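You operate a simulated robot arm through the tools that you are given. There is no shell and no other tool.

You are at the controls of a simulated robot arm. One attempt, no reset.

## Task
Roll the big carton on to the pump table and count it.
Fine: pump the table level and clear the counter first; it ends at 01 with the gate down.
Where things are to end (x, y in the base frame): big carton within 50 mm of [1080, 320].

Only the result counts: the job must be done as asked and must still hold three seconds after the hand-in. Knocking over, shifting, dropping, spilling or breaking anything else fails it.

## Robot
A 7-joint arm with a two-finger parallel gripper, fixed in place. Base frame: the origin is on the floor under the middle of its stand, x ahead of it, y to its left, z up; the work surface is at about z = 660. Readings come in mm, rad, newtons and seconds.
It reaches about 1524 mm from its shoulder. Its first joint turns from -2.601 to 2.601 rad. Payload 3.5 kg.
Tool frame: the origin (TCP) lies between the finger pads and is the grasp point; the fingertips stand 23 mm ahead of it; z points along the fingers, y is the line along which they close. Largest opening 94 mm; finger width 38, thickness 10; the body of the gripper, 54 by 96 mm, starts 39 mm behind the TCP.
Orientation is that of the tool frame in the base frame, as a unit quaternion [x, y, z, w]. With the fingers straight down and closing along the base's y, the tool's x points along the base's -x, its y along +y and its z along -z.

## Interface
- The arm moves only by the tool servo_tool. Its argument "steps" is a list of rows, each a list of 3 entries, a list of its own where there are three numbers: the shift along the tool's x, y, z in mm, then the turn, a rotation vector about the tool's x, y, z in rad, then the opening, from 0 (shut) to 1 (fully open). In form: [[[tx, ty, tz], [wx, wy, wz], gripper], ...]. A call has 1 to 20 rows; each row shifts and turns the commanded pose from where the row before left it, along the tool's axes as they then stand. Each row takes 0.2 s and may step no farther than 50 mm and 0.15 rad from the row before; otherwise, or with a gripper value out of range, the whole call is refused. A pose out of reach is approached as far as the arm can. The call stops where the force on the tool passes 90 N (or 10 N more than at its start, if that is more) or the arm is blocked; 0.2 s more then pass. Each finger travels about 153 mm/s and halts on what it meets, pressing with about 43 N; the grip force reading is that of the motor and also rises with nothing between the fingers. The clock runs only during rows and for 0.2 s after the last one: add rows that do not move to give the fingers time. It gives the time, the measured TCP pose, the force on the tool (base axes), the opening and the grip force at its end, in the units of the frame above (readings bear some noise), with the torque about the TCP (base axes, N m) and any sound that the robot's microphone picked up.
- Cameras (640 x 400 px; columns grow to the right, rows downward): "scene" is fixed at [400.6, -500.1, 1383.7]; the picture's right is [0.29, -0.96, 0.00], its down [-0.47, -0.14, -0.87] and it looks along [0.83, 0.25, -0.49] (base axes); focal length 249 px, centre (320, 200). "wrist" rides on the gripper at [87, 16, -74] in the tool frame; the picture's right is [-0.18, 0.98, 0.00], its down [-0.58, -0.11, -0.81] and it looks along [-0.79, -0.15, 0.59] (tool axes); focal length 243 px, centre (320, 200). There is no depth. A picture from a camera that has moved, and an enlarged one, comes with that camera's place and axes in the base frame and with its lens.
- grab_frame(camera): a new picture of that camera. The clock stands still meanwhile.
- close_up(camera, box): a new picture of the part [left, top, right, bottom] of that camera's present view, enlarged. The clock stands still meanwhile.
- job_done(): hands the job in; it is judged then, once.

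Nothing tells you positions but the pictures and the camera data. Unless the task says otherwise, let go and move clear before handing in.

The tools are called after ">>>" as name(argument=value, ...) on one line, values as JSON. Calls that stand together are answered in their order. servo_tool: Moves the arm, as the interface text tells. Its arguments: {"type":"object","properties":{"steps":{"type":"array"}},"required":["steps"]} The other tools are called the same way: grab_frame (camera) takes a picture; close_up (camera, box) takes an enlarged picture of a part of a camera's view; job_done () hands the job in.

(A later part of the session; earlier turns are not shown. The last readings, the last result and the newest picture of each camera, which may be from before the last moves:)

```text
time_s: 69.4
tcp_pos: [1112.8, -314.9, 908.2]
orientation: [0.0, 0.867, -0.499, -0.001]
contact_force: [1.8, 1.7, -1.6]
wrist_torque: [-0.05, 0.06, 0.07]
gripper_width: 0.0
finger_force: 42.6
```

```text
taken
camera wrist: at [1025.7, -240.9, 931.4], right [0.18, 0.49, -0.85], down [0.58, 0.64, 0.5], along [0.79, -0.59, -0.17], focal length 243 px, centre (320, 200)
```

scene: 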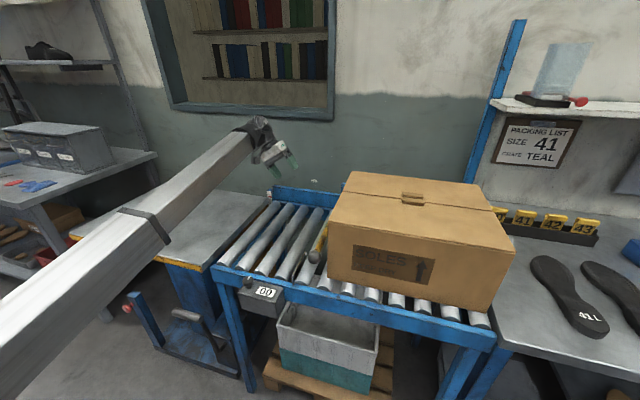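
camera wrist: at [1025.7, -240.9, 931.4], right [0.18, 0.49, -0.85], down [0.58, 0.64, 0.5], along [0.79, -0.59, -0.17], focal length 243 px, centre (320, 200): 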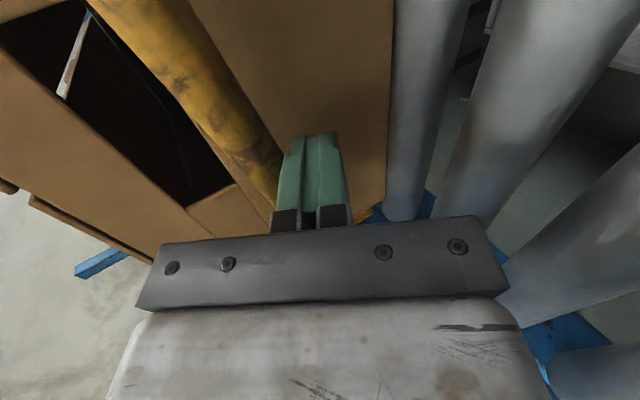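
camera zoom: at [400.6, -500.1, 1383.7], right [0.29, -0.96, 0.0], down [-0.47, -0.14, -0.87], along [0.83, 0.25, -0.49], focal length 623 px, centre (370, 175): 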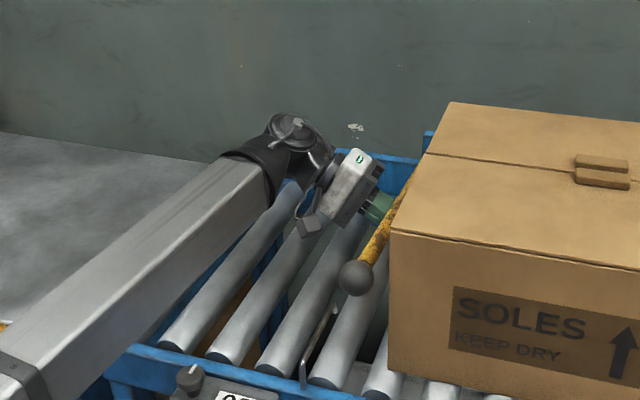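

The bar rises easily with only a couple of newtons, and the carton stays put. I'll continue along the arc to about 50° and check.

>>> servo_tool(steps=[[[-6.8, -19.9, -11.5], [0, 0, 0], 0], [[-6.8, -19.9, -11.5], [0, 0, 0], 0], [[-11.1, -21.1, -12.2], [0, 0, 0], 0], [[-11.1, -21.1, -12.2], [0, 0, 0], 0], [[-17, -17.9, -10.3], [0, 0, 0], 0], [[-17, -17.9, -10.3], [0, 0, 0], 0]])

>>> grab_frame(camera="scene")

>>> grab_frame(camera="wrist")

```text
time_s: 70.8
tcp_pos: [1184.3, -314.2, 1041.7]
orientation: [-0.001, 0.866, -0.5, 0.0]
contact_force: [0.6, 6.7, -3.2]
wrist_torque: [0.01, 0.08, 0.15]
gripper_width: 0.0
finger_force: 42.5
```

```text
taken
```

scene: 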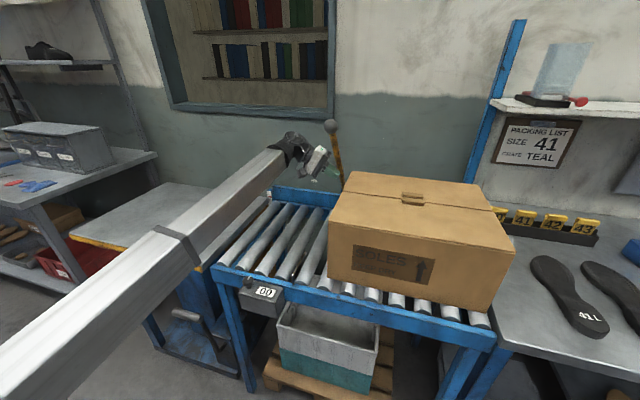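

```text
taken
camera wrist: at [1097.4, -240.7, 1065.8], right [0.18, 0.49, -0.85], down [0.58, 0.64, 0.5], along [0.79, -0.59, -0.17], focal length 243 px, centre (320, 200)
```

wrist: 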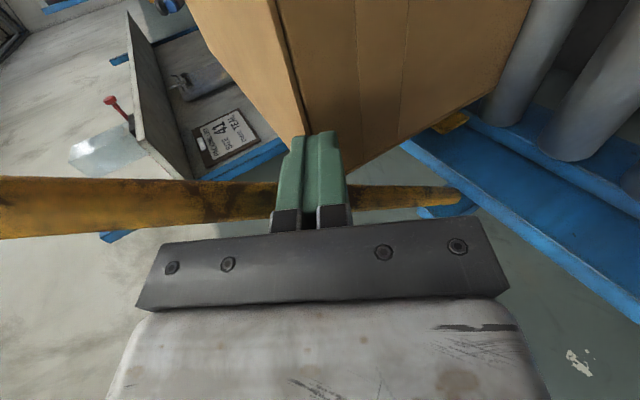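

>>> servo_tool(steps=[[[-21.8, -13.6, -7.8], [0, 0, 0], 0], [[-21.8, -13.6, -7.8], [0, 0, 0], 0], [[-16.5, -6.1, -3.5], [0, 0, 0], 0], [[-16.5, -6.1, -3.5], [0, 0, 0], 0]])

>>> grab_frame(camera="scene")

>>> grab_frame(camera="wrist")

```text
time_s: 71.8
tcp_pos: [1258.0, -313.7, 1089.0]
orientation: [-0.001, 0.866, -0.5, 0.001]
contact_force: [-0.5, 0.3, 0.0]
wrist_torque: [0.02, -0.02, -0.02]
gripper_width: 0.1
finger_force: 42.6
```

```text
taken
```

scene: 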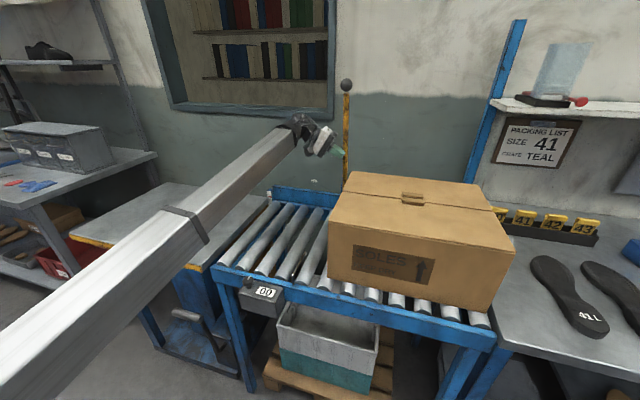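

```text
taken
camera wrist: at [1171.6, -241.1, 1113.8], right [0.18, 0.49, -0.85], down [0.58, 0.64, 0.5], along [0.79, -0.59, -0.17], focal length 243 px, centre (320, 200)
```

wrist: 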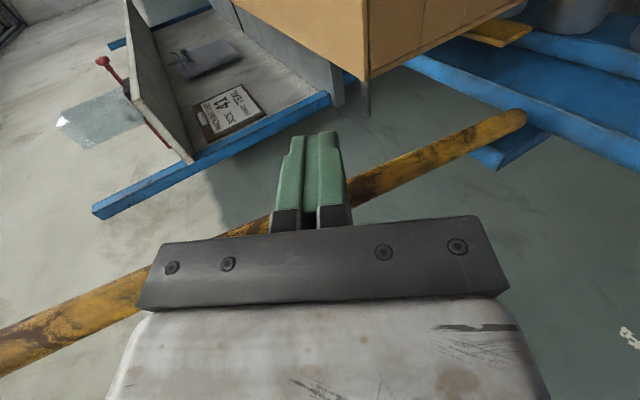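

The gate is at about 77° with almost no load on the prong. I'll push it toward and past vertical, then see whether it stays by itself.

>>> servo_tool(steps=[[[-17.3, -3.5, -2], [0, 0, 0], 0], [[-17.3, -3.5, -2], [0, 0, 0], 0], [[-17, -1, -0.6], [0, 0, 0], 0]])

>>> close_up(camera="scene", box=[280, 60, 420, 200])

>>> grab_frame(camera="wrist")

```text
time_s: 72.6
tcp_pos: [1258.8, -310.4, 1086.0]
orientation: [0.0, 0.866, -0.5, 0.002]
contact_force: [0.3, -1.0, -0.9]
wrist_torque: [0.02, 0.01, 0.03]
gripper_width: 0.2
finger_force: 43.1
out of reach, approached as far as the arm can: row 1, 2, 3
```

```text
2.86 times, centred on (350, 130) of scene
camera zoom: at [400.6, -500.1, 1383.7], right [0.29, -0.96, 0.0], down [-0.47, -0.14, -0.87], along [0.83, 0.25, -0.49], focal length 712 px, centre (234, 400)
```

zoom: 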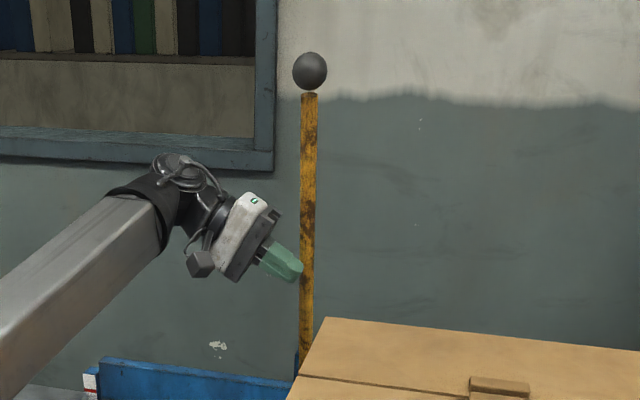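

```text
taken
camera wrist: at [1172.4, -237.6, 1110.5], right [0.18, 0.49, -0.85], down [0.58, 0.65, 0.5], along [0.79, -0.59, -0.17], focal length 243 px, centre (320, 200)
```

wrist: 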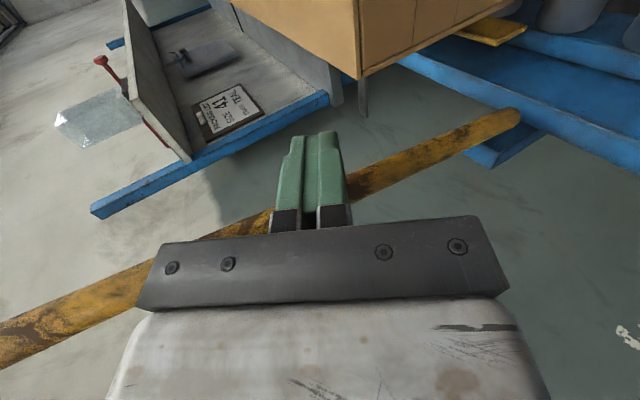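

The arm has reached its limit in this posture. I'll back the prong off a little and see whether the bar follows or stays.

>>> servo_tool(steps=[[[20, 2, 1], [0, 0, 0], 0], [[20, 2, 1], [0, 0, 0], 0]])

>>> close_up(camera="scene", box=[280, 60, 420, 200])

```text
time_s: 73.2
tcp_pos: [1217.9, -310.9, 1084.0]
orientation: [0.0, 0.866, -0.499, -0.001]
contact_force: [-0.1, 0.2, 0.6]
wrist_torque: [0.0, 0.02, 0.02]
gripper_width: 0.0
finger_force: 42.7
```

```text
2.86 times, centred on (350, 130) of scene
camera zoom: at [400.6, -500.1, 1383.7], right [0.29, -0.96, 0.0], down [-0.47, -0.14, -0.87], along [0.83, 0.25, -0.49], focal length 712 px, centre (234, 400)
```

zoom: 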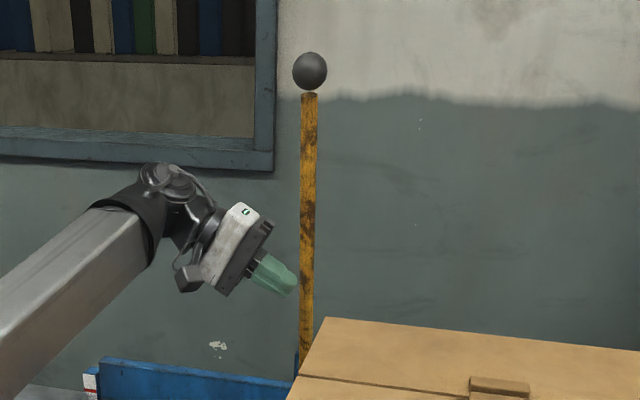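

The gate stays up on its own. Next I'll draw back, set the tool vertical again, and look at the carton's top handle and rear side to choose how to move it.

>>> servo_tool(steps=[[[40, 0, -10], [0, 0, 0], 0], [[40, 0, -10], [0, 0, 0], 0], [[40, 0, -10], [0, 0, 0], 0], [[20, 0, 0], [-0.14, 0, 0], 0.3], [[20, 0, 0], [-0.14, 0, 0], 0.3], [[0, 0, 0], [-0.14, 0, 0], 0.3], [[0, 0, 0], [-0.14, 0, 0], 0.3], [[0, 0, 0], [-0.14, 0, 0], 0.3], [[0, 0, 0], [-0.14, 0, 0], 0.3], [[0, 0, 0], [-0.14, 0, 0], 0.3], [[0, 0, 0], [-0.067, 0, 0], 0.3]])

>>> grab_frame(camera="scene")

>>> grab_frame(camera="wrist")

```text
time_s: 75.6
tcp_pos: [1057.7, -286.0, 1095.9]
orientation: [0.0, 1.0, 0.0, 0.0]
contact_force: [-0.1, -0.1, -0.1]
wrist_torque: [0.01, 0.0, -0.01]
gripper_width: 28.4
finger_force: 0.0
```

```text
taken
```

scene: 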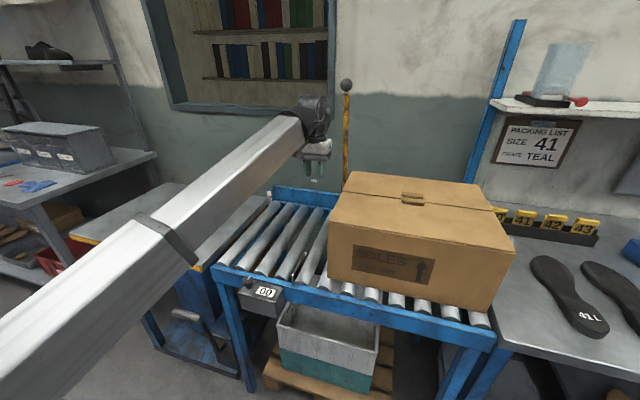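

```text
taken
camera wrist: at [971.7, -268.8, 1172.1], right [0.18, 0.98, 0.0], down [0.58, -0.11, 0.81], along [0.79, -0.15, -0.59], focal length 243 px, centre (320, 200)
```

wrist: 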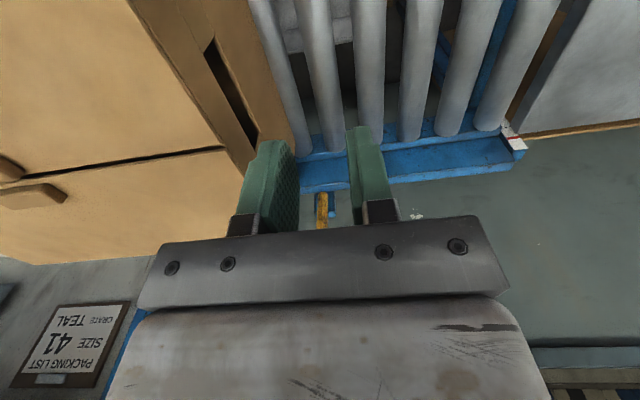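

>>> servo_tool(steps=[[[4.7, -36, -5.7], [0, 0, 0], 0.3], [[4.7, -36, -5.7], [0, 0, 0], 0.3], [[4.7, -36, -5.7], [0, 0, 0], 0.3], [[4.7, -36, -5.7], [0, 0, 0], 0.3], [[4.7, -36, -5.7], [0, 0, 0], 0.3], [[4.7, -36, -5.7], [0, 0, 0], 0.3], [[0, 0, 0], [0, 0, 0], 0.3]])

>>> grab_frame(camera="wrist")

>>> close_up(camera="scene", box=[370, 170, 450, 220])

```text
time_s: 77.2
tcp_pos: [1030.2, -504.3, 1132.1]
orientation: [0.0, 1.0, 0.0, -0.001]
contact_force: [-1.0, -0.7, 0.8]
wrist_torque: [-0.02, 0.02, 0.02]
gripper_width: 28.3
finger_force: 0.1
```

```text
taken
camera wrist: at [943.8, -488.6, 1207.7], right [0.18, 0.98, 0.0], down [0.58, -0.11, 0.81], along [0.79, -0.15, -0.59], focal length 243 px, centre (320, 200)
```

wrist: 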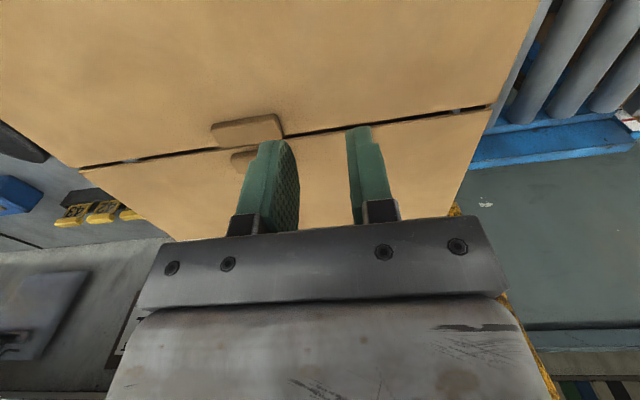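

```text
8.00 times, centred on (410, 195) of scene
camera zoom: at [400.6, -500.1, 1383.7], right [0.29, -0.96, 0.0], down [-0.47, -0.14, -0.87], along [0.83, 0.25, -0.49], focal length 1993 px, centre (-400, 240)
```

zoom: 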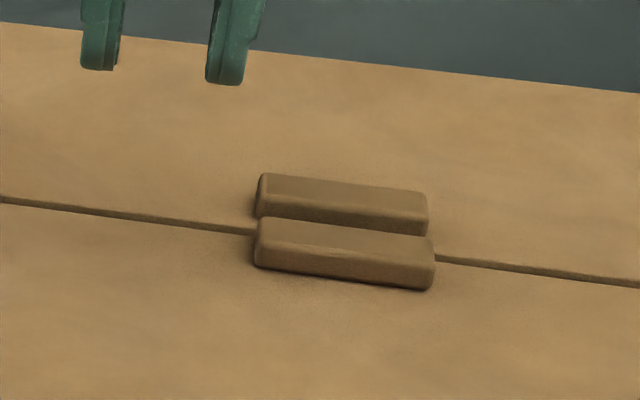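

The carton's lid carries two wooden cleats at its centre (x≈1069–1115, y≈-610…-544, top z≈1038). They make a good handle if I close along y on their ends. Before dragging, I'll check whether the conveyor slopes and whether the way is clear.

>>> close_up(camera="scene", box=[440, 290, 510, 340])

>>> close_up(camera="scene", box=[200, 250, 270, 300])

>>> close_up(camera="scene", box=[300, 260, 400, 330])

```text
8.00 times, centred on (475, 315) of scene
camera zoom: at [400.6, -500.1, 1383.7], right [0.29, -0.96, 0.0], down [-0.47, -0.14, -0.87], along [0.83, 0.25, -0.49], focal length 1993 px, centre (-920, -720)
```

zoom: 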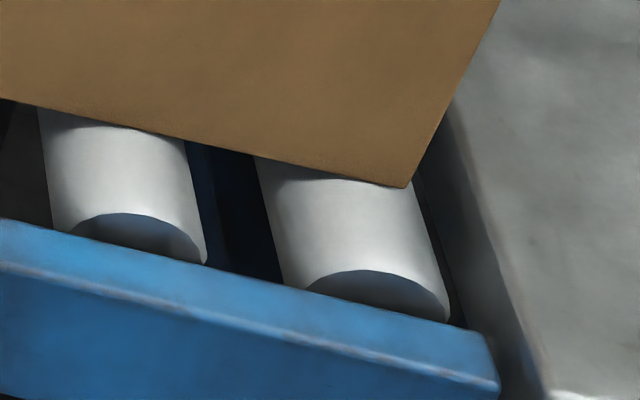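

```text
8.00 times, centred on (235, 275) of scene
camera zoom: at [400.6, -500.1, 1383.7], right [0.29, -0.96, 0.0], down [-0.47, -0.14, -0.87], along [0.83, 0.25, -0.49], focal length 1993 px, centre (1000, -400)
```

zoom: 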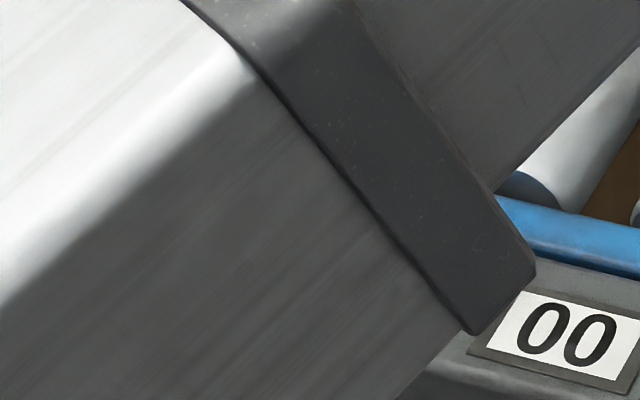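

```text
5.71 times, centred on (350, 295) of scene
camera zoom: at [400.6, -500.1, 1383.7], right [0.29, -0.96, 0.0], down [-0.47, -0.14, -0.87], along [0.83, 0.25, -0.49], focal length 1423 px, centre (149, -343)
```

zoom: 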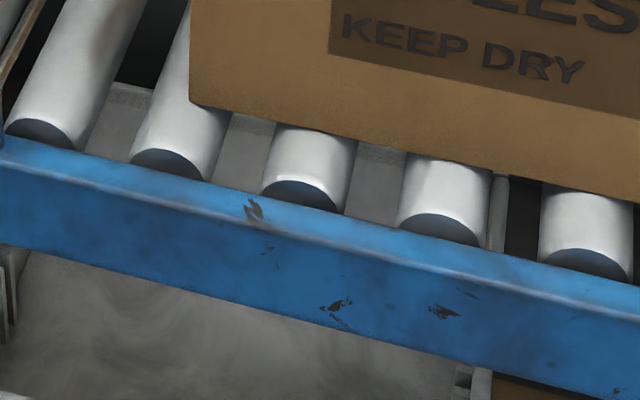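

The conveyor is practically level, and the carton spans y -786…-368 with the handle centred at (1092, -577). I'll open fully and move above the cleats.

>>> servo_tool(steps=[[[0, 0, 22], [0, 0, 0], 0.7], [[-31, -36.5, 10], [0, 0, 0], 1], [[-31, -36.5, 10], [0, 0, 0], 1], [[0, 0, 8], [0, 0, 0], 1], [[0, 0, 0], [0, 0, 0], 1]])

>>> grab_frame(camera="wrist")

>>> close_up(camera="scene", box=[360, 120, 470, 230])

```text
time_s: 78.4
tcp_pos: [1092.3, -572.8, 1082.0]
orientation: [0.0, 1.0, 0.0, 0.0]
contact_force: [0.4, -0.6, 0.0]
wrist_torque: [-0.02, 0.01, -0.02]
gripper_width: 94.2
finger_force: 0.0
```

```text
taken
camera wrist: at [1005.7, -556.9, 1157.1], right [0.18, 0.98, 0.0], down [0.58, -0.11, 0.81], along [0.79, -0.15, -0.59], focal length 243 px, centre (320, 200)
```

wrist: 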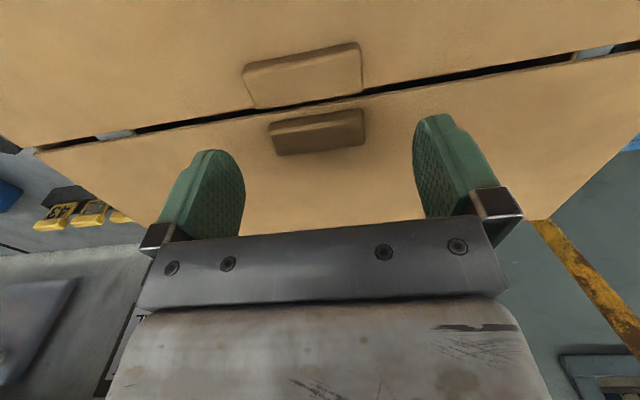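

```text
3.64 times, centred on (415, 175) of scene
camera zoom: at [400.6, -500.1, 1383.7], right [0.29, -0.96, 0.0], down [-0.47, -0.14, -0.87], along [0.83, 0.25, -0.49], focal length 906 px, centre (-26, 291)
```

zoom: 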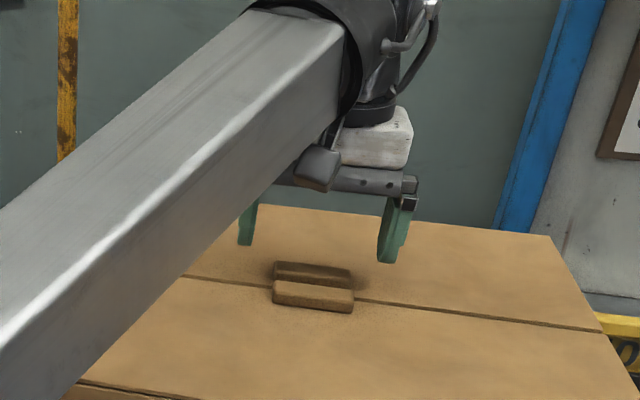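

The cleats measure out as centred at (1087, -577) and about 60 mm long. I'll align and lower the open fingers beside their ends.

>>> servo_tool(steps=[[[5, -4.2, 10], [0, 0, 0], 1], [[0, 0, 12], [0, 0, 0], 1], [[0, 0, 8], [0, 0, 0], 1], [[0, 0, 3], [0, 0, 0], 1], [[0, 0, 0], [0, 0, 0], 1]])

>>> grab_frame(camera="wrist")

>>> close_up(camera="scene", box=[380, 160, 450, 220])

```text
time_s: 79.6
tcp_pos: [1086.5, -579.2, 1047.2]
orientation: [0.0, 1.0, 0.0, 0.0]
contact_force: [0.3, 0.2, -0.2]
wrist_torque: [0.01, -0.02, -0.03]
gripper_width: 94.1
finger_force: 0.0
```

```text
taken
camera wrist: at [1000.6, -561.9, 1124.0], right [0.18, 0.98, 0.0], down [0.58, -0.11, 0.81], along [0.79, -0.15, -0.59], focal length 243 px, centre (320, 200)
```

wrist: 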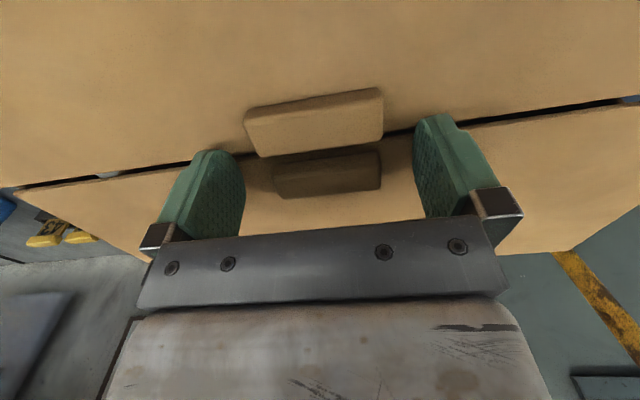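

```text
6.67 times, centred on (415, 190) of scene
camera zoom: at [400.6, -500.1, 1383.7], right [0.29, -0.96, 0.0], down [-0.47, -0.14, -0.87], along [0.83, 0.25, -0.49], focal length 1660 px, centre (-313, 267)
```

zoom: 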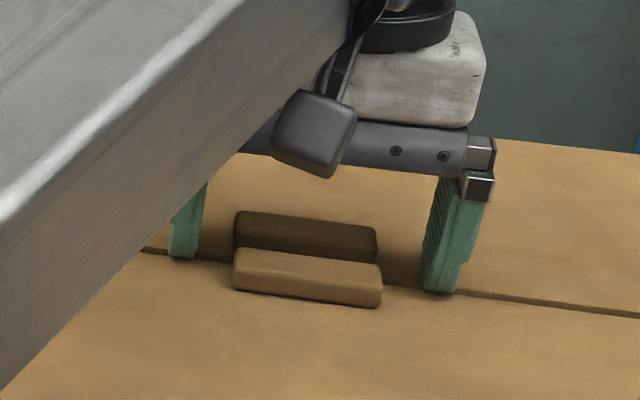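

>>> servo_tool(steps=[[[0, 0, 2], [0, 0, 0], 1], [[0, 0, 0], [0, 0, 0], 1]])

>>> servo_tool(steps=[[[0, 0, 0], [0, 0, 0], 0.55], [[0, 0, 0], [0, 0, 0], 0.55], [[0, 0, 0], [0, 0, 0], 0.55]])

>>> grab_frame(camera="wrist")

>>> close_up(camera="scene", box=[380, 160, 450, 220])

```text
time_s: 80.2
tcp_pos: [1087.6, -578.8, 1047.5]
orientation: [0.0, 1.0, 0.0, 0.001]
contact_force: [0.2, -0.9, 6.2]
wrist_torque: [0.29, -0.01, -0.01]
gripper_width: 93.5
finger_force: 0.1
```

```text
time_s: 81.0
tcp_pos: [1087.1, -577.8, 1048.8]
orientation: [-0.001, 1.0, -0.001, 0.001]
contact_force: [1.0, -0.9, 10.6]
wrist_torque: [0.16, 0.06, 0.0]
gripper_width: 59.7
finger_force: 43.0
```

```text
taken
camera wrist: at [1000.5, -561.0, 1123.1], right [0.18, 0.98, 0.0], down [0.58, -0.11, 0.81], along [0.79, -0.15, -0.59], focal length 243 px, centre (320, 200)
```

wrist: 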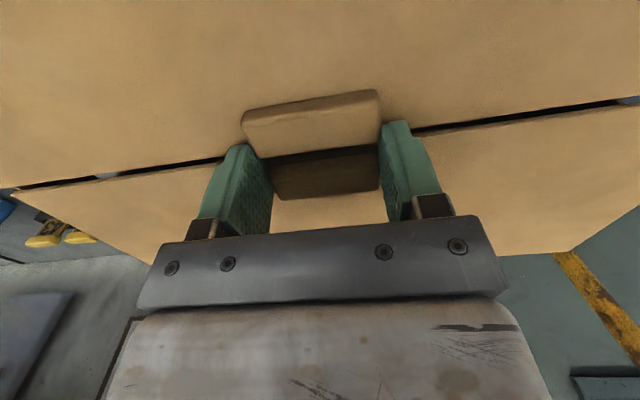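

```text
6.67 times, centred on (415, 190) of scene
camera zoom: at [400.6, -500.1, 1383.7], right [0.29, -0.96, 0.0], down [-0.47, -0.14, -0.87], along [0.83, 0.25, -0.49], focal length 1660 px, centre (-313, 267)
```

zoom: 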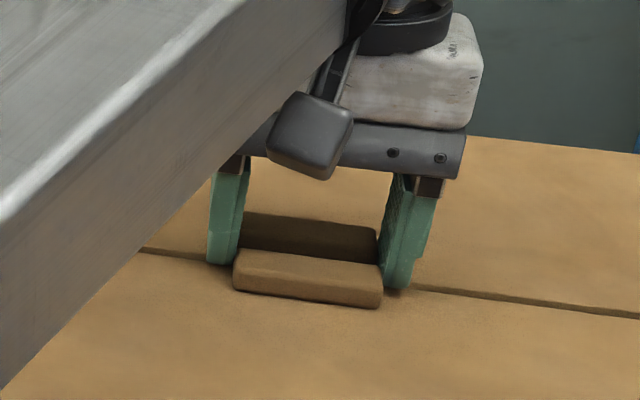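

I have the cleats gripped end to end (59.7 mm). I'll ease off the lid by 1.5 mm and start drawing the carton in +y, gently at first.

>>> servo_tool(steps=[[[0, 0, -1.5], [0, 0, 0], 0.55], [[0, 8, 0], [0, 0, 0], 0.55], [[0, 12, 0], [0, 0, 0], 0.55], [[0, 15, 0], [0, 0, 0], 0.55]])

>>> grab_frame(camera="scene")

>>> grab_frame(camera="wrist")

```text
time_s: 82.0
tcp_pos: [1084.6, -544.1, 1048.3]
orientation: [-0.001, 1.0, 0.0, 0.0]
contact_force: [0.1, 0.7, -0.1]
wrist_torque: [-0.35, 0.13, 0.11]
gripper_width: 59.5
finger_force: 43.2
```

```text
taken
```

scene: 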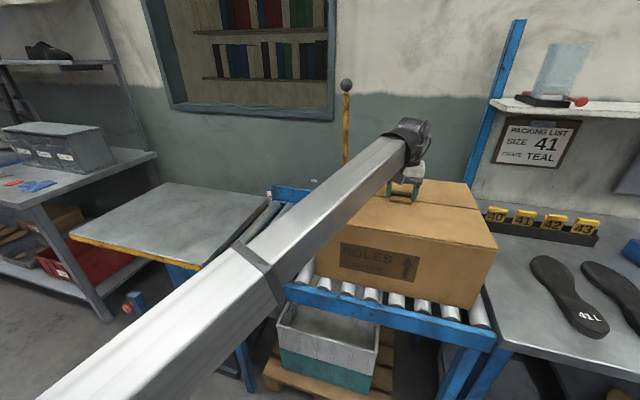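

```text
taken
camera wrist: at [999.7, -526.6, 1123.4], right [0.18, 0.98, 0.0], down [0.58, -0.11, 0.81], along [0.79, -0.15, -0.59], focal length 243 px, centre (320, 200)
```

wrist: 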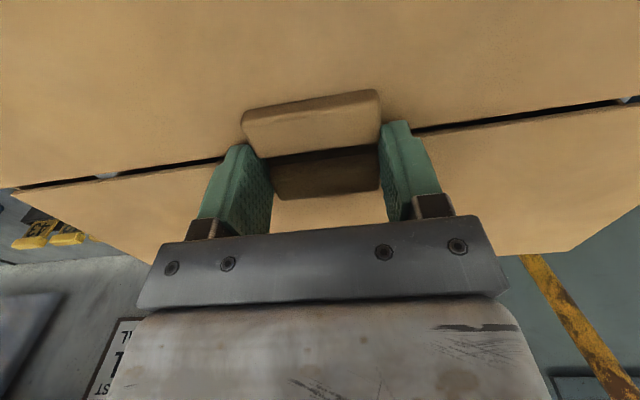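

The carton follows with practically no force. I'll continue steadily past the trip wire.

>>> servo_tool(steps=[[[0, 18, 0], [0, 0, 0], 0.55], [[0, 18, 0], [0, 0, 0], 0.55], [[0, 18, 0], [0, 0, 0], 0.55], [[0, 18, 0], [0, 0, 0], 0.55], [[0, 18, 0], [0, 0, 0], 0.55], [[0, 18, 0], [0, 0, 0], 0.55], [[0, 18, 0], [0, 0, 0], 0.55], [[0, 18, 0], [0, 0, 0], 0.55]])

>>> grab_frame(camera="scene")

>>> grab_frame(camera="wrist")

```text
time_s: 83.8
tcp_pos: [1088.5, -399.5, 1048.8]
orientation: [-0.001, 1.0, 0.0, 0.0]
contact_force: [-0.3, -1.5, 0.6]
wrist_torque: [-0.05, -0.1, -0.03]
gripper_width: 59.2
finger_force: 43.0
```

```text
taken
```

scene: 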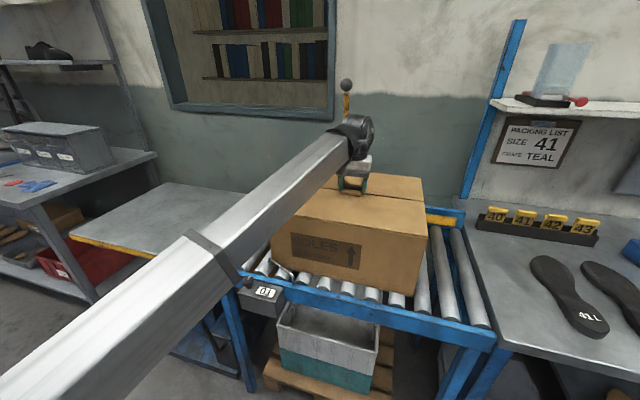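

```text
taken
camera wrist: at [1001.7, -382.9, 1124.4], right [0.18, 0.98, 0.0], down [0.58, -0.11, 0.81], along [0.79, -0.15, -0.59], focal length 243 px, centre (320, 200)
```

wrist: 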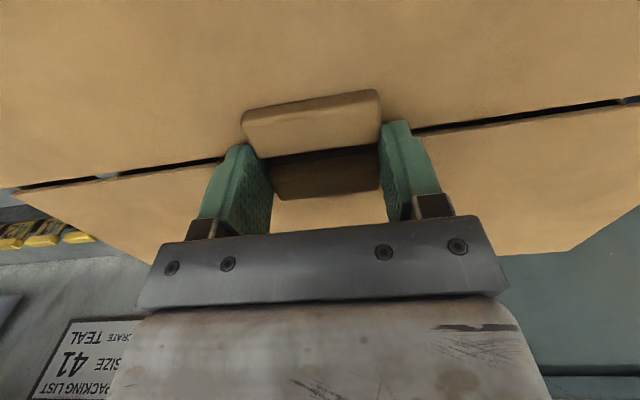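

The counter has stepped to 01. I'll continue until just after the front edge reaches the table.

>>> servo_tool(steps=[[[0, 18, 0], [0, 0, 0], 0.55], [[0, 18, 0], [0, 0, 0], 0.55], [[0, 18, 0], [0, 0, 0], 0.55], [[0, 18, 0], [0, 0, 0], 0.55], [[0, 18, 0], [0, 0, 0], 0.55], [[0, 18, 0], [0, 0, 0], 0.55], [[0, 18, 0], [0, 0, 0], 0.55], [[0, 18, 0], [0, 0, 0], 0.55], [[0, 18, 0], [0, 0, 0], 0.55], [[0, 18, 0], [0, 0, 0], 0.55], [[0, 18, 0], [0, 0, 0], 0.55], [[0, 18, 0], [0, 0, 0], 0.55]])

>>> grab_frame(camera="scene")

>>> grab_frame(camera="wrist")

```text
time_s: 86.4
tcp_pos: [1088.6, -184.0, 1047.3]
orientation: [-0.001, 1.0, 0.0, -0.001]
contact_force: [0.0, 0.4, -0.6]
wrist_torque: [-0.01, -0.07, -0.03]
gripper_width: 59.4
finger_force: 42.8
```

```text
taken
```

scene: 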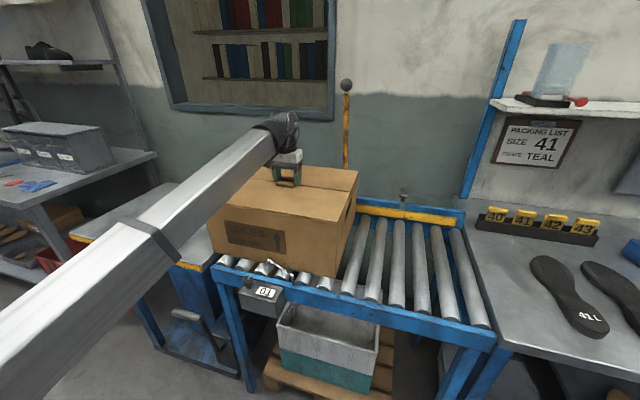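

```text
taken
camera wrist: at [1001.7, -165.8, 1123.6], right [0.18, 0.98, 0.0], down [0.58, -0.11, 0.81], along [0.79, -0.15, -0.59], focal length 243 px, centre (320, 200)
```

wrist: 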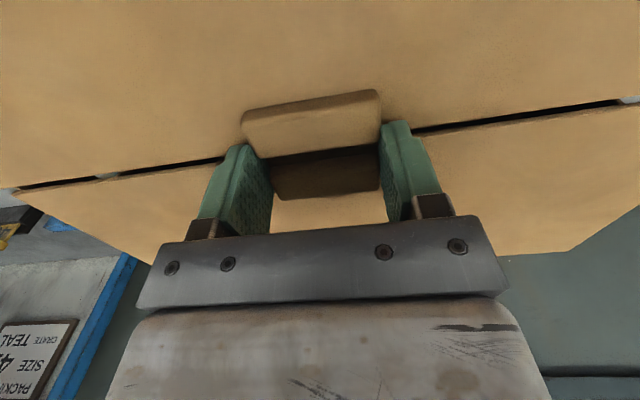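

Counter 01 and a smooth roll so far. Now I'll draw it onto the table.

>>> servo_tool(steps=[[[0, 16, 0], [0, 0, 0], 0.55], [[0, 16, 0], [0, 0, 0], 0.55], [[0, 16, 0], [0, 0, 0], 0.55], [[0, 16, 0], [0, 0, 0], 0.55], [[0, 16, 0], [0, 0, 0], 0.55], [[0, 16, 0], [0, 0, 0], 0.55], [[0, 16, 0], [0, 0, 0], 0.55], [[0, 16, 0], [0, 0, 0], 0.55], [[0, 16, 0], [0, 0, 0], 0.55], [[0, 16, 0], [0, 0, 0], 0.55], [[0, 16, 0], [0, 0, 0], 0.55], [[0, 16, 0], [0, 0, 0], 0.55]])

>>> grab_frame(camera="scene")

>>> grab_frame(camera="wrist")

```text
time_s: 89.0
tcp_pos: [1087.3, 7.4, 1047.7]
orientation: [0.0, 1.0, 0.0, 0.0]
contact_force: [-1.2, 0.2, 0.6]
wrist_torque: [-0.09, 0.2, 0.01]
gripper_width: 59.5
finger_force: 42.5
```

```text
taken
```

scene: 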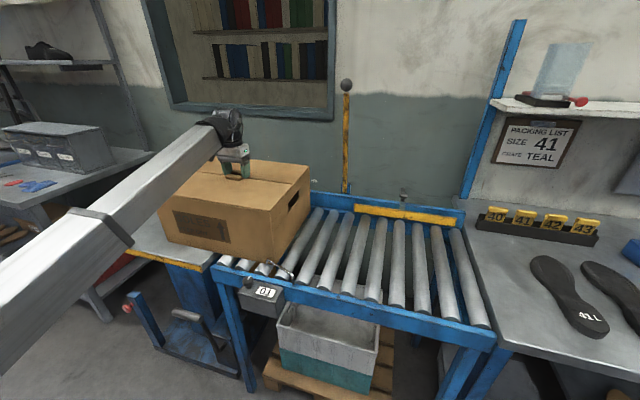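

```text
taken
camera wrist: at [1000.9, 24.5, 1123.7], right [0.18, 0.98, 0.0], down [0.58, -0.11, 0.81], along [0.79, -0.15, -0.59], focal length 243 px, centre (320, 200)
```

wrist: 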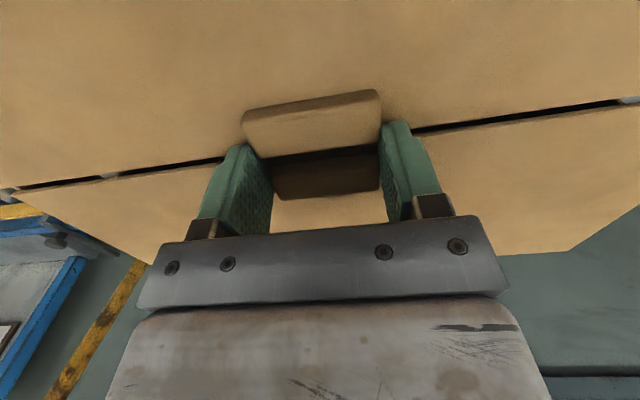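

It's half on the table and moving freely. I'll draw it the remaining 312 mm to y=320, slowing at the end.

>>> servo_tool(steps=[[[0, 18, 0], [0, 0, 0], 0.55], [[0, 18, 0], [0, 0, 0], 0.55], [[0, 18, 0], [0, 0, 0], 0.55], [[0, 18, 0], [0, 0, 0], 0.55], [[0, 18, 0], [0, 0, 0], 0.55], [[0, 18, 0], [0, 0, 0], 0.55], [[0, 18, 0], [0, 0, 0], 0.55], [[0, 18, 0], [0, 0, 0], 0.55], [[0, 18, 0], [0, 0, 0], 0.55], [[0, 18, 0], [0, 0, 0], 0.55], [[0, 18, 0], [0, 0, 0], 0.55], [[0, 18, 0], [0, 0, 0], 0.55], [[0, 18, 0], [0, 0, 0], 0.55], [[0, 18, 0], [0, 0, 0], 0.55], [[0, 18, 0], [0, 0, 0], 0.55], [[0, 18, 0], [0, 0, 0], 0.55], [[0, 12, 0], [0, 0, 0], 0.55], [[0, 8, 0], [0, 0, 0], 0.55], [[0, 4, 0], [0, 0, 0], 0.55], [[0, 0, 0], [0, 0, 0], 0.55]])

>>> grab_frame(camera="scene")

>>> grab_frame(camera="wrist")

```text
time_s: 93.2
tcp_pos: [1087.5, 321.2, 1047.2]
orientation: [0.0, 1.0, 0.0, 0.0]
contact_force: [-0.2, -0.3, 0.4]
wrist_torque: [0.07, 0.08, -0.01]
gripper_width: 59.6
finger_force: 43.1
```

```text
taken
```

scene: 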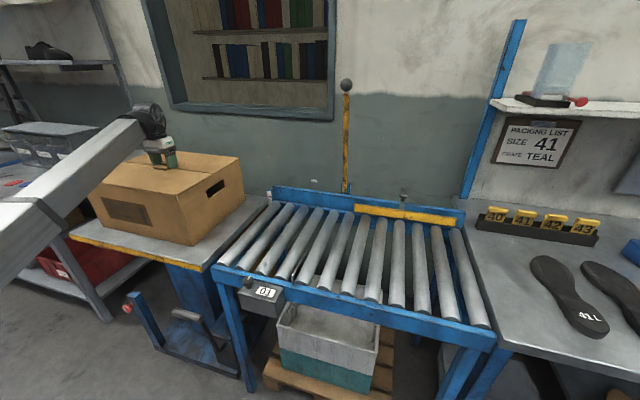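

```text
taken
camera wrist: at [1001.1, 337.9, 1123.2], right [0.18, 0.98, 0.0], down [0.58, -0.11, 0.81], along [0.79, -0.15, -0.59], focal length 243 px, centre (320, 200)
```

wrist: 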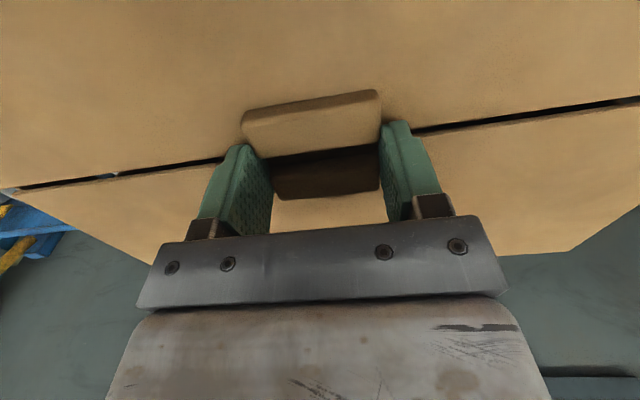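

The carton is fully on the table with its centre near (1088, 321), and the counter reads 01. I'll let go and lift straight up.

>>> servo_tool(steps=[[[0, 0, 0], [0, 0, 0], 0.8], [[0, 0, 0], [0, 0, 0], 0.9], [[0, 0, -25], [0, 0, 0], 0.9], [[0, 0, -40], [0, 0, 0], 0.9]])

>>> close_up(camera="scene", box=[60, 130, 290, 290])

>>> close_up(camera="scene", box=[230, 240, 330, 310])

>>> close_up(camera="scene", box=[320, 70, 480, 240])

```text
time_s: 94.2
tcp_pos: [1086.9, 322.8, 1113.4]
orientation: [-0.001, 1.0, 0.0, 0.0]
contact_force: [0.3, 0.4, -0.2]
wrist_torque: [-0.01, 0.0, 0.02]
gripper_width: 84.7
finger_force: 0.1
```

```text
2.50 times, centred on (175, 210) of scene
camera zoom: at [400.6, -500.1, 1383.7], right [0.29, -0.96, 0.0], down [-0.47, -0.14, -0.87], along [0.83, 0.25, -0.49], focal length 623 px, centre (682, 175)
```

zoom: 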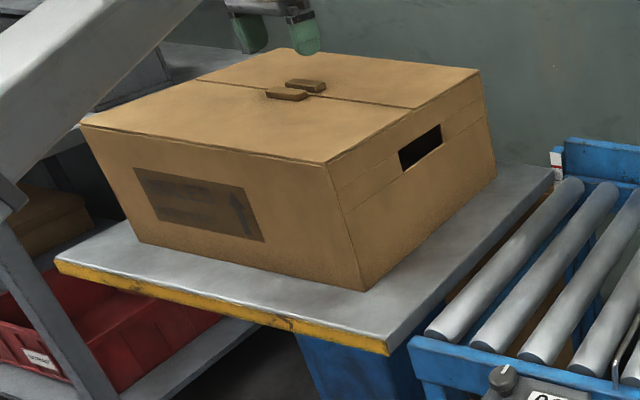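

```text
5.71 times, centred on (280, 275) of scene
camera zoom: at [400.6, -500.1, 1383.7], right [0.29, -0.96, 0.0], down [-0.47, -0.14, -0.87], along [0.83, 0.25, -0.49], focal length 1423 px, centre (549, -229)
```

zoom: 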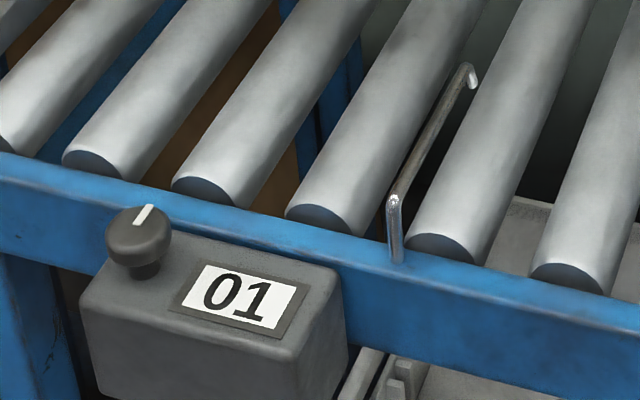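

```text
2.35 times, centred on (400, 155) of scene
camera zoom: at [400.6, -500.1, 1383.7], right [0.29, -0.96, 0.0], down [-0.47, -0.14, -0.87], along [0.83, 0.25, -0.49], focal length 586 px, centre (132, 306)
```

zoom: 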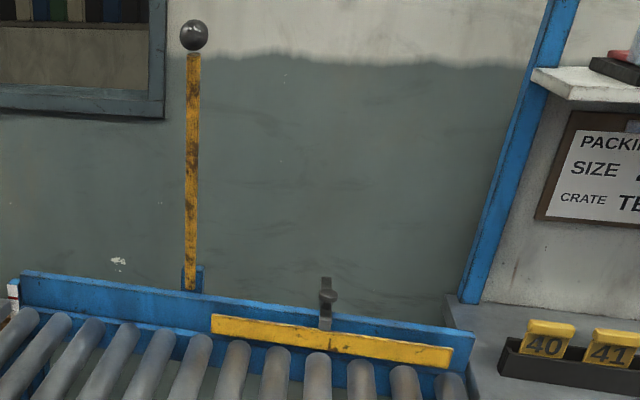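

The carton is at about (1095, 321) on the table and the counter shows 01. Now I bring the gate down. I'll grip its ball (near (1261, -329, 1313)) with the tool pitched toward +x and lead it down the arc. First I pitch the tool well above the carton.

>>> servo_tool(steps=[[[0, 0, -25], [0, 0, 0], 0.9], [[0, -20, -25], [0, -0.1, 0], 0.9], [[0, -30, 0], [0, -0.1352, 0], 0.9], [[0, -40, 0], [0, -0.1352, 0], 0.9], [[0, -40, 0], [0, -0.1352, 0], 0.9], [[0, -40, 0], [0, -0.1352, 0], 0.9], [[0, -40, 0], [0, -0.1352, 0], 0.9], [[0, -40, 0], [0, -0.1352, 0], 0.9], [[0, -40, 0], [0, -0.1352, 0], 0.9]])

>>> grab_frame(camera="scene")

>>> grab_frame(camera="wrist")

```text
time_s: 96.2
tcp_pos: [1090.3, 35.7, 1161.6]
orientation: [0.0, 0.865, 0.0, 0.502]
contact_force: [-0.7, 0.7, 0.1]
wrist_torque: [0.01, -0.02, 0.02]
gripper_width: 84.5
finger_force: 0.0
```

```text
taken
```

scene: 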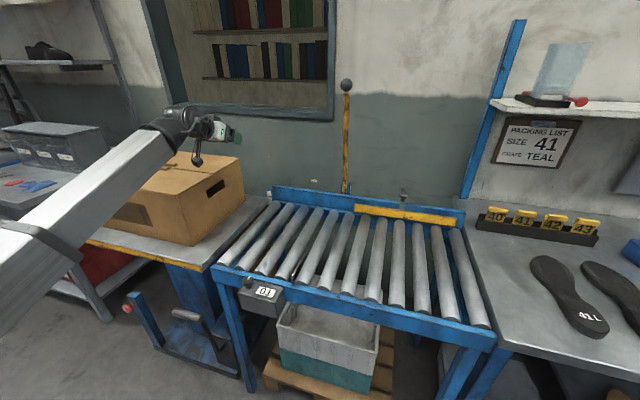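

```text
taken
camera wrist: at [982.4, 51.7, 1124.6], right [0.09, 0.98, 0.16], down [-0.41, -0.11, 0.91], along [0.91, -0.15, 0.39], focal length 243 px, centre (320, 200)
```

wrist: 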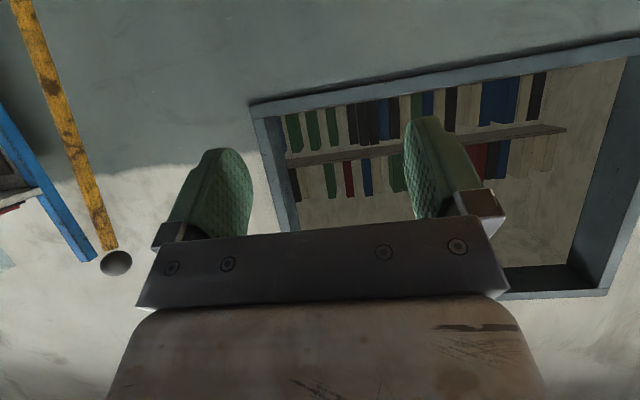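

Both cameras agree the ball is at (1260.6, -329, 1313). I'll move to a pre-grasp point 120 mm back along the fingers.

>>> servo_tool(steps=[[[-21.6, -36.5, -4.7], [0, 0, 0], 0.9], [[-21.6, -36.5, -4.7], [0, 0, 0], 0.9], [[-21.6, -36.5, -4.7], [0, 0, 0], 0.9], [[-21.6, -36.5, -4.7], [0, 0, 0], 0.9], [[-21.6, -36.5, -4.7], [0, 0, 0], 0.9], [[-21.6, -36.5, -4.7], [0, 0, 0], 0.9], [[-21.6, -36.5, -4.7], [0, 0, 0], 0.9], [[-21.6, -36.5, -4.7], [0, 0, 0], 0.9], [[-21.6, -36.5, -4.7], [0, 0, 0], 0.9], [[-21.6, -36.5, -4.7], [0, 0, 0], 0.9], [[0, 0, 0], [0, 0, 0], 0.9]])

>>> grab_frame(camera="wrist")

>>> close_up(camera="scene", box=[260, 20, 420, 200])

```text
time_s: 98.6
tcp_pos: [1154.5, -337.6, 1372.9]
orientation: [0.0, 0.866, 0.0, 0.5]
contact_force: [0.5, -0.3, 0.0]
wrist_torque: [0.03, -0.02, 0.01]
gripper_width: 84.7
finger_force: 0.1
```

```text
taken
camera wrist: at [1047.1, -320.1, 1336.6], right [0.09, 0.98, 0.16], down [-0.41, -0.11, 0.91], along [0.91, -0.15, 0.39], focal length 243 px, centre (320, 200)
```

wrist: 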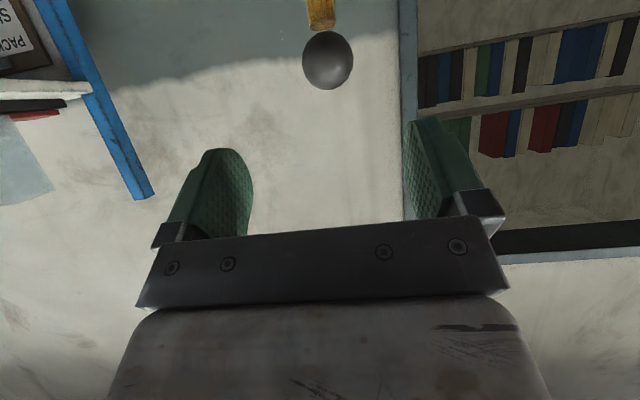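

```text
2.22 times, centred on (340, 110) of scene
camera zoom: at [400.6, -500.1, 1383.7], right [0.29, -0.96, 0.0], down [-0.47, -0.14, -0.87], along [0.83, 0.25, -0.49], focal length 554 px, centre (276, 400)
```

zoom: 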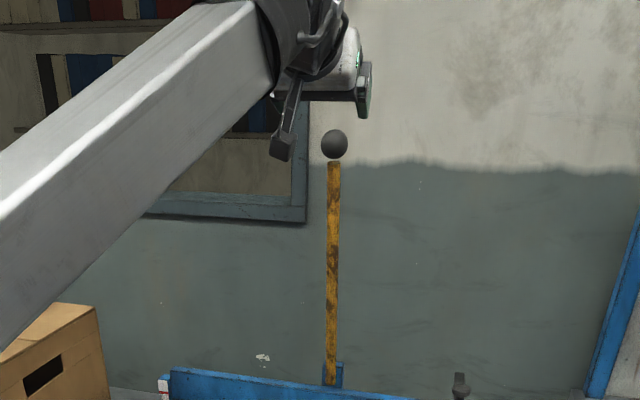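

I'll close in on the ball (with an 8.6 mm sideways correction) and grip it.

>>> servo_tool(steps=[[[-1.2, 8.6, 0], [0, 0, 0], 0.9], [[0, 0, 30], [0, 0, 0], 0.8], [[0, 0, 30], [0, 0, 0], 0.75], [[0, 0, 30], [0, 0, 0], 0.7], [[0, 0, 30], [0, 0, 0], 0.7], [[0, 0, 1.5], [0, 0, 0], 0.7]])

>>> grab_frame(camera="wrist")

>>> close_up(camera="scene", box=[260, 20, 420, 200])

```text
time_s: 100.0
tcp_pos: [1260.6, -324.7, 1314.8]
orientation: [-0.001, 0.866, 0.0, 0.5]
contact_force: [0.2, -0.4, -0.2]
wrist_torque: [0.02, 0.01, 0.0]
gripper_width: 65.9
finger_force: 0.1
```

```text
taken
camera wrist: at [1153.0, -308.0, 1277.8], right [0.09, 0.98, 0.16], down [-0.41, -0.11, 0.91], along [0.91, -0.15, 0.39], focal length 243 px, centre (320, 200)
```

wrist: 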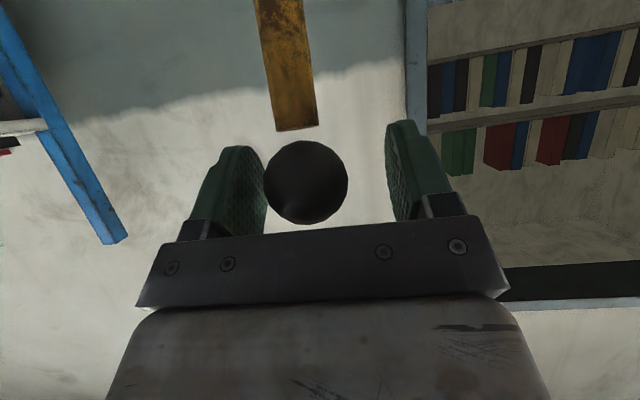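

```text
2.22 times, centred on (340, 110) of scene
camera zoom: at [400.6, -500.1, 1383.7], right [0.29, -0.96, 0.0], down [-0.47, -0.14, -0.87], along [0.83, 0.25, -0.49], focal length 554 px, centre (276, 400)
```

zoom: 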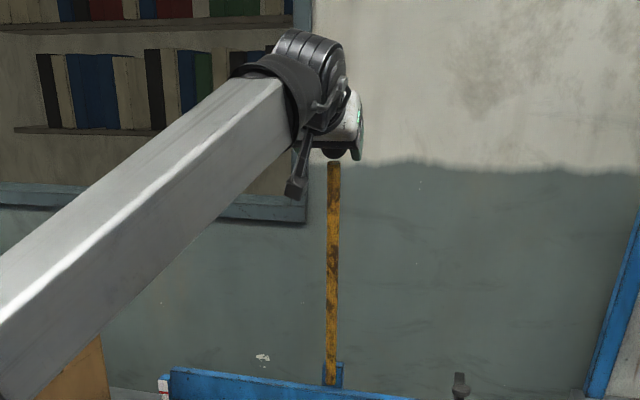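

>>> servo_tool(steps=[[[0, -4.5, 0], [0, 0, 0], 0.6], [[0, 0, 0], [0, 0, 0], 0.25], [[0, 0, 0], [0, 0, 0], 0.25], [[0, 0, 0], [0, 0, 0], 0.25]])

>>> grab_frame(camera="wrist")

```text
time_s: 101.0
tcp_pos: [1259.9, -330.8, 1313.1]
orientation: [0.0, 0.866, 0.0, 0.5]
contact_force: [0.4, -8.6, 0.5]
wrist_torque: [-0.03, -0.14, -0.02]
gripper_width: 39.2
finger_force: 45.1
```

```text
taken
camera wrist: at [1152.5, -314.3, 1276.5], right [0.09, 0.98, 0.16], down [-0.41, -0.11, 0.91], along [0.91, -0.15, 0.39], focal length 243 px, centre (320, 200)
```

wrist: 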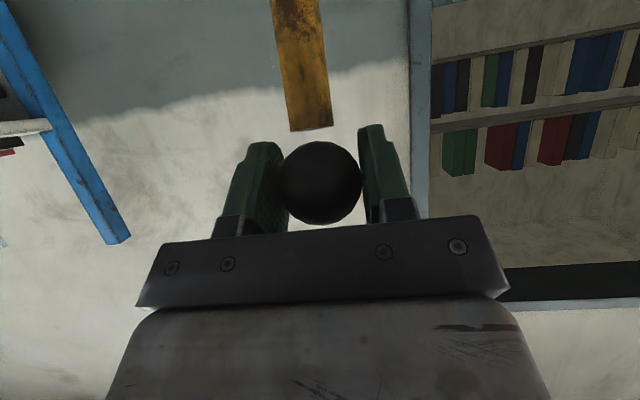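

The ball is held (39 mm). Now I'll lead it down the arc, starting with the first 10°.

>>> servo_tool(steps=[[[6.5, 0, -6.5], [0, 0, 0], 0.25], [[13, 0, -13], [0, 0, 0], 0.25], [[13, 0, -13], [0, 0, 0], 0.25], [[13, 0, -13], [0, 0, 0], 0.25], [[6.5, 0, -6.5], [0, 0, 0], 0.25]])

>>> close_up(camera="scene", box=[260, 20, 420, 200])

```text
time_s: 102.2
tcp_pos: [1189.4, -330.1, 1293.7]
orientation: [0.0, 0.866, 0.001, 0.499]
contact_force: [5.7, -8.0, -4.8]
wrist_torque: [-0.01, -1.0, -0.12]
gripper_width: 39.1
finger_force: 44.8
```

```text
2.22 times, centred on (340, 110) of scene
camera zoom: at [400.6, -500.1, 1383.7], right [0.29, -0.96, 0.0], down [-0.47, -0.14, -0.87], along [0.83, 0.25, -0.49], focal length 554 px, centre (276, 400)
```

zoom: 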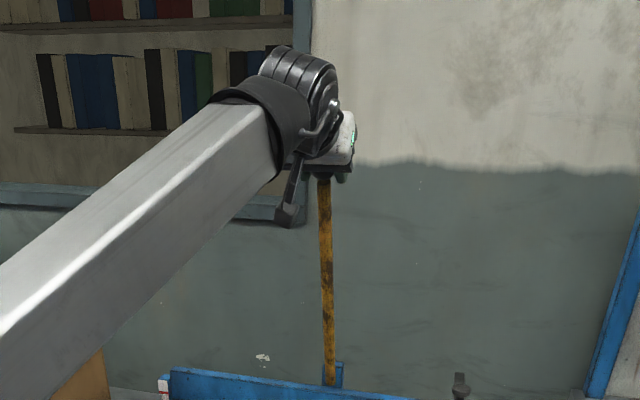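

>>> servo_tool(steps=[[[15, 0, -10.4], [0, 0, 0], 0.25], [[15, 0, -10.4], [0, 0, 0], 0.25], [[15, 0, -10.4], [0, 0, 0], 0.25], [[15, 0, -10.4], [0, 0, 0], 0.25], [[16.6, 0, -7.6], [0, 0, 0], 0.25], [[16.6, 0, -7.6], [0, 0, 0], 0.25], [[16.6, 0, -7.6], [0, 0, 0], 0.25], [[16.6, 0, -7.6], [0, 0, 0], 0.25]])

>>> grab_frame(camera="scene")

>>> grab_frame(camera="wrist")

```text
time_s: 104.0
tcp_pos: [1062.9, -330.6, 1220.7]
orientation: [0.0, 0.866, -0.001, 0.5]
contact_force: [3.8, -14.6, -1.4]
wrist_torque: [-0.05, -0.9, -0.2]
gripper_width: 39.5
finger_force: 44.6
```

```text
taken
```

scene: 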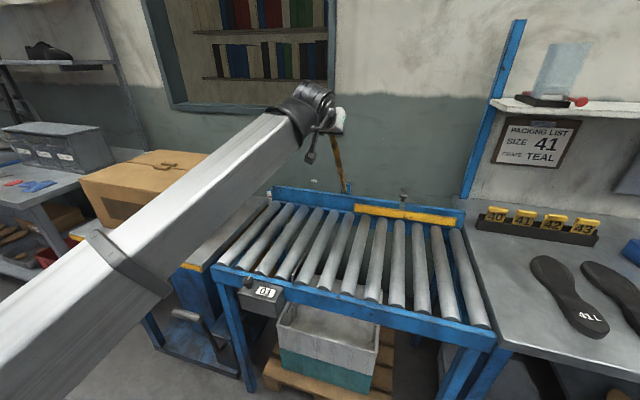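

```text
taken
camera wrist: at [956.2, -314.4, 1184.0], right [0.09, 0.98, 0.16], down [-0.41, -0.11, 0.91], along [0.91, -0.15, 0.39], focal length 243 px, centre (320, 200)
```

wrist: 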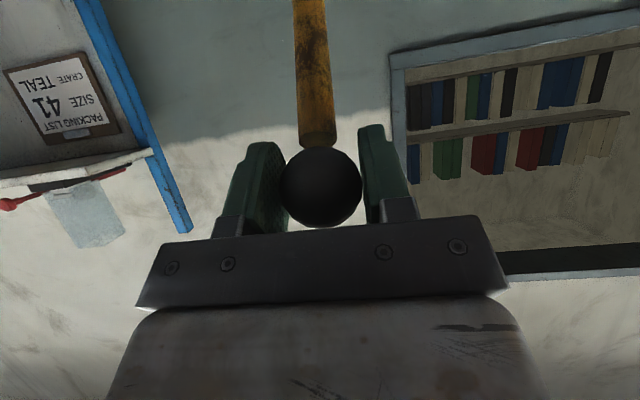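

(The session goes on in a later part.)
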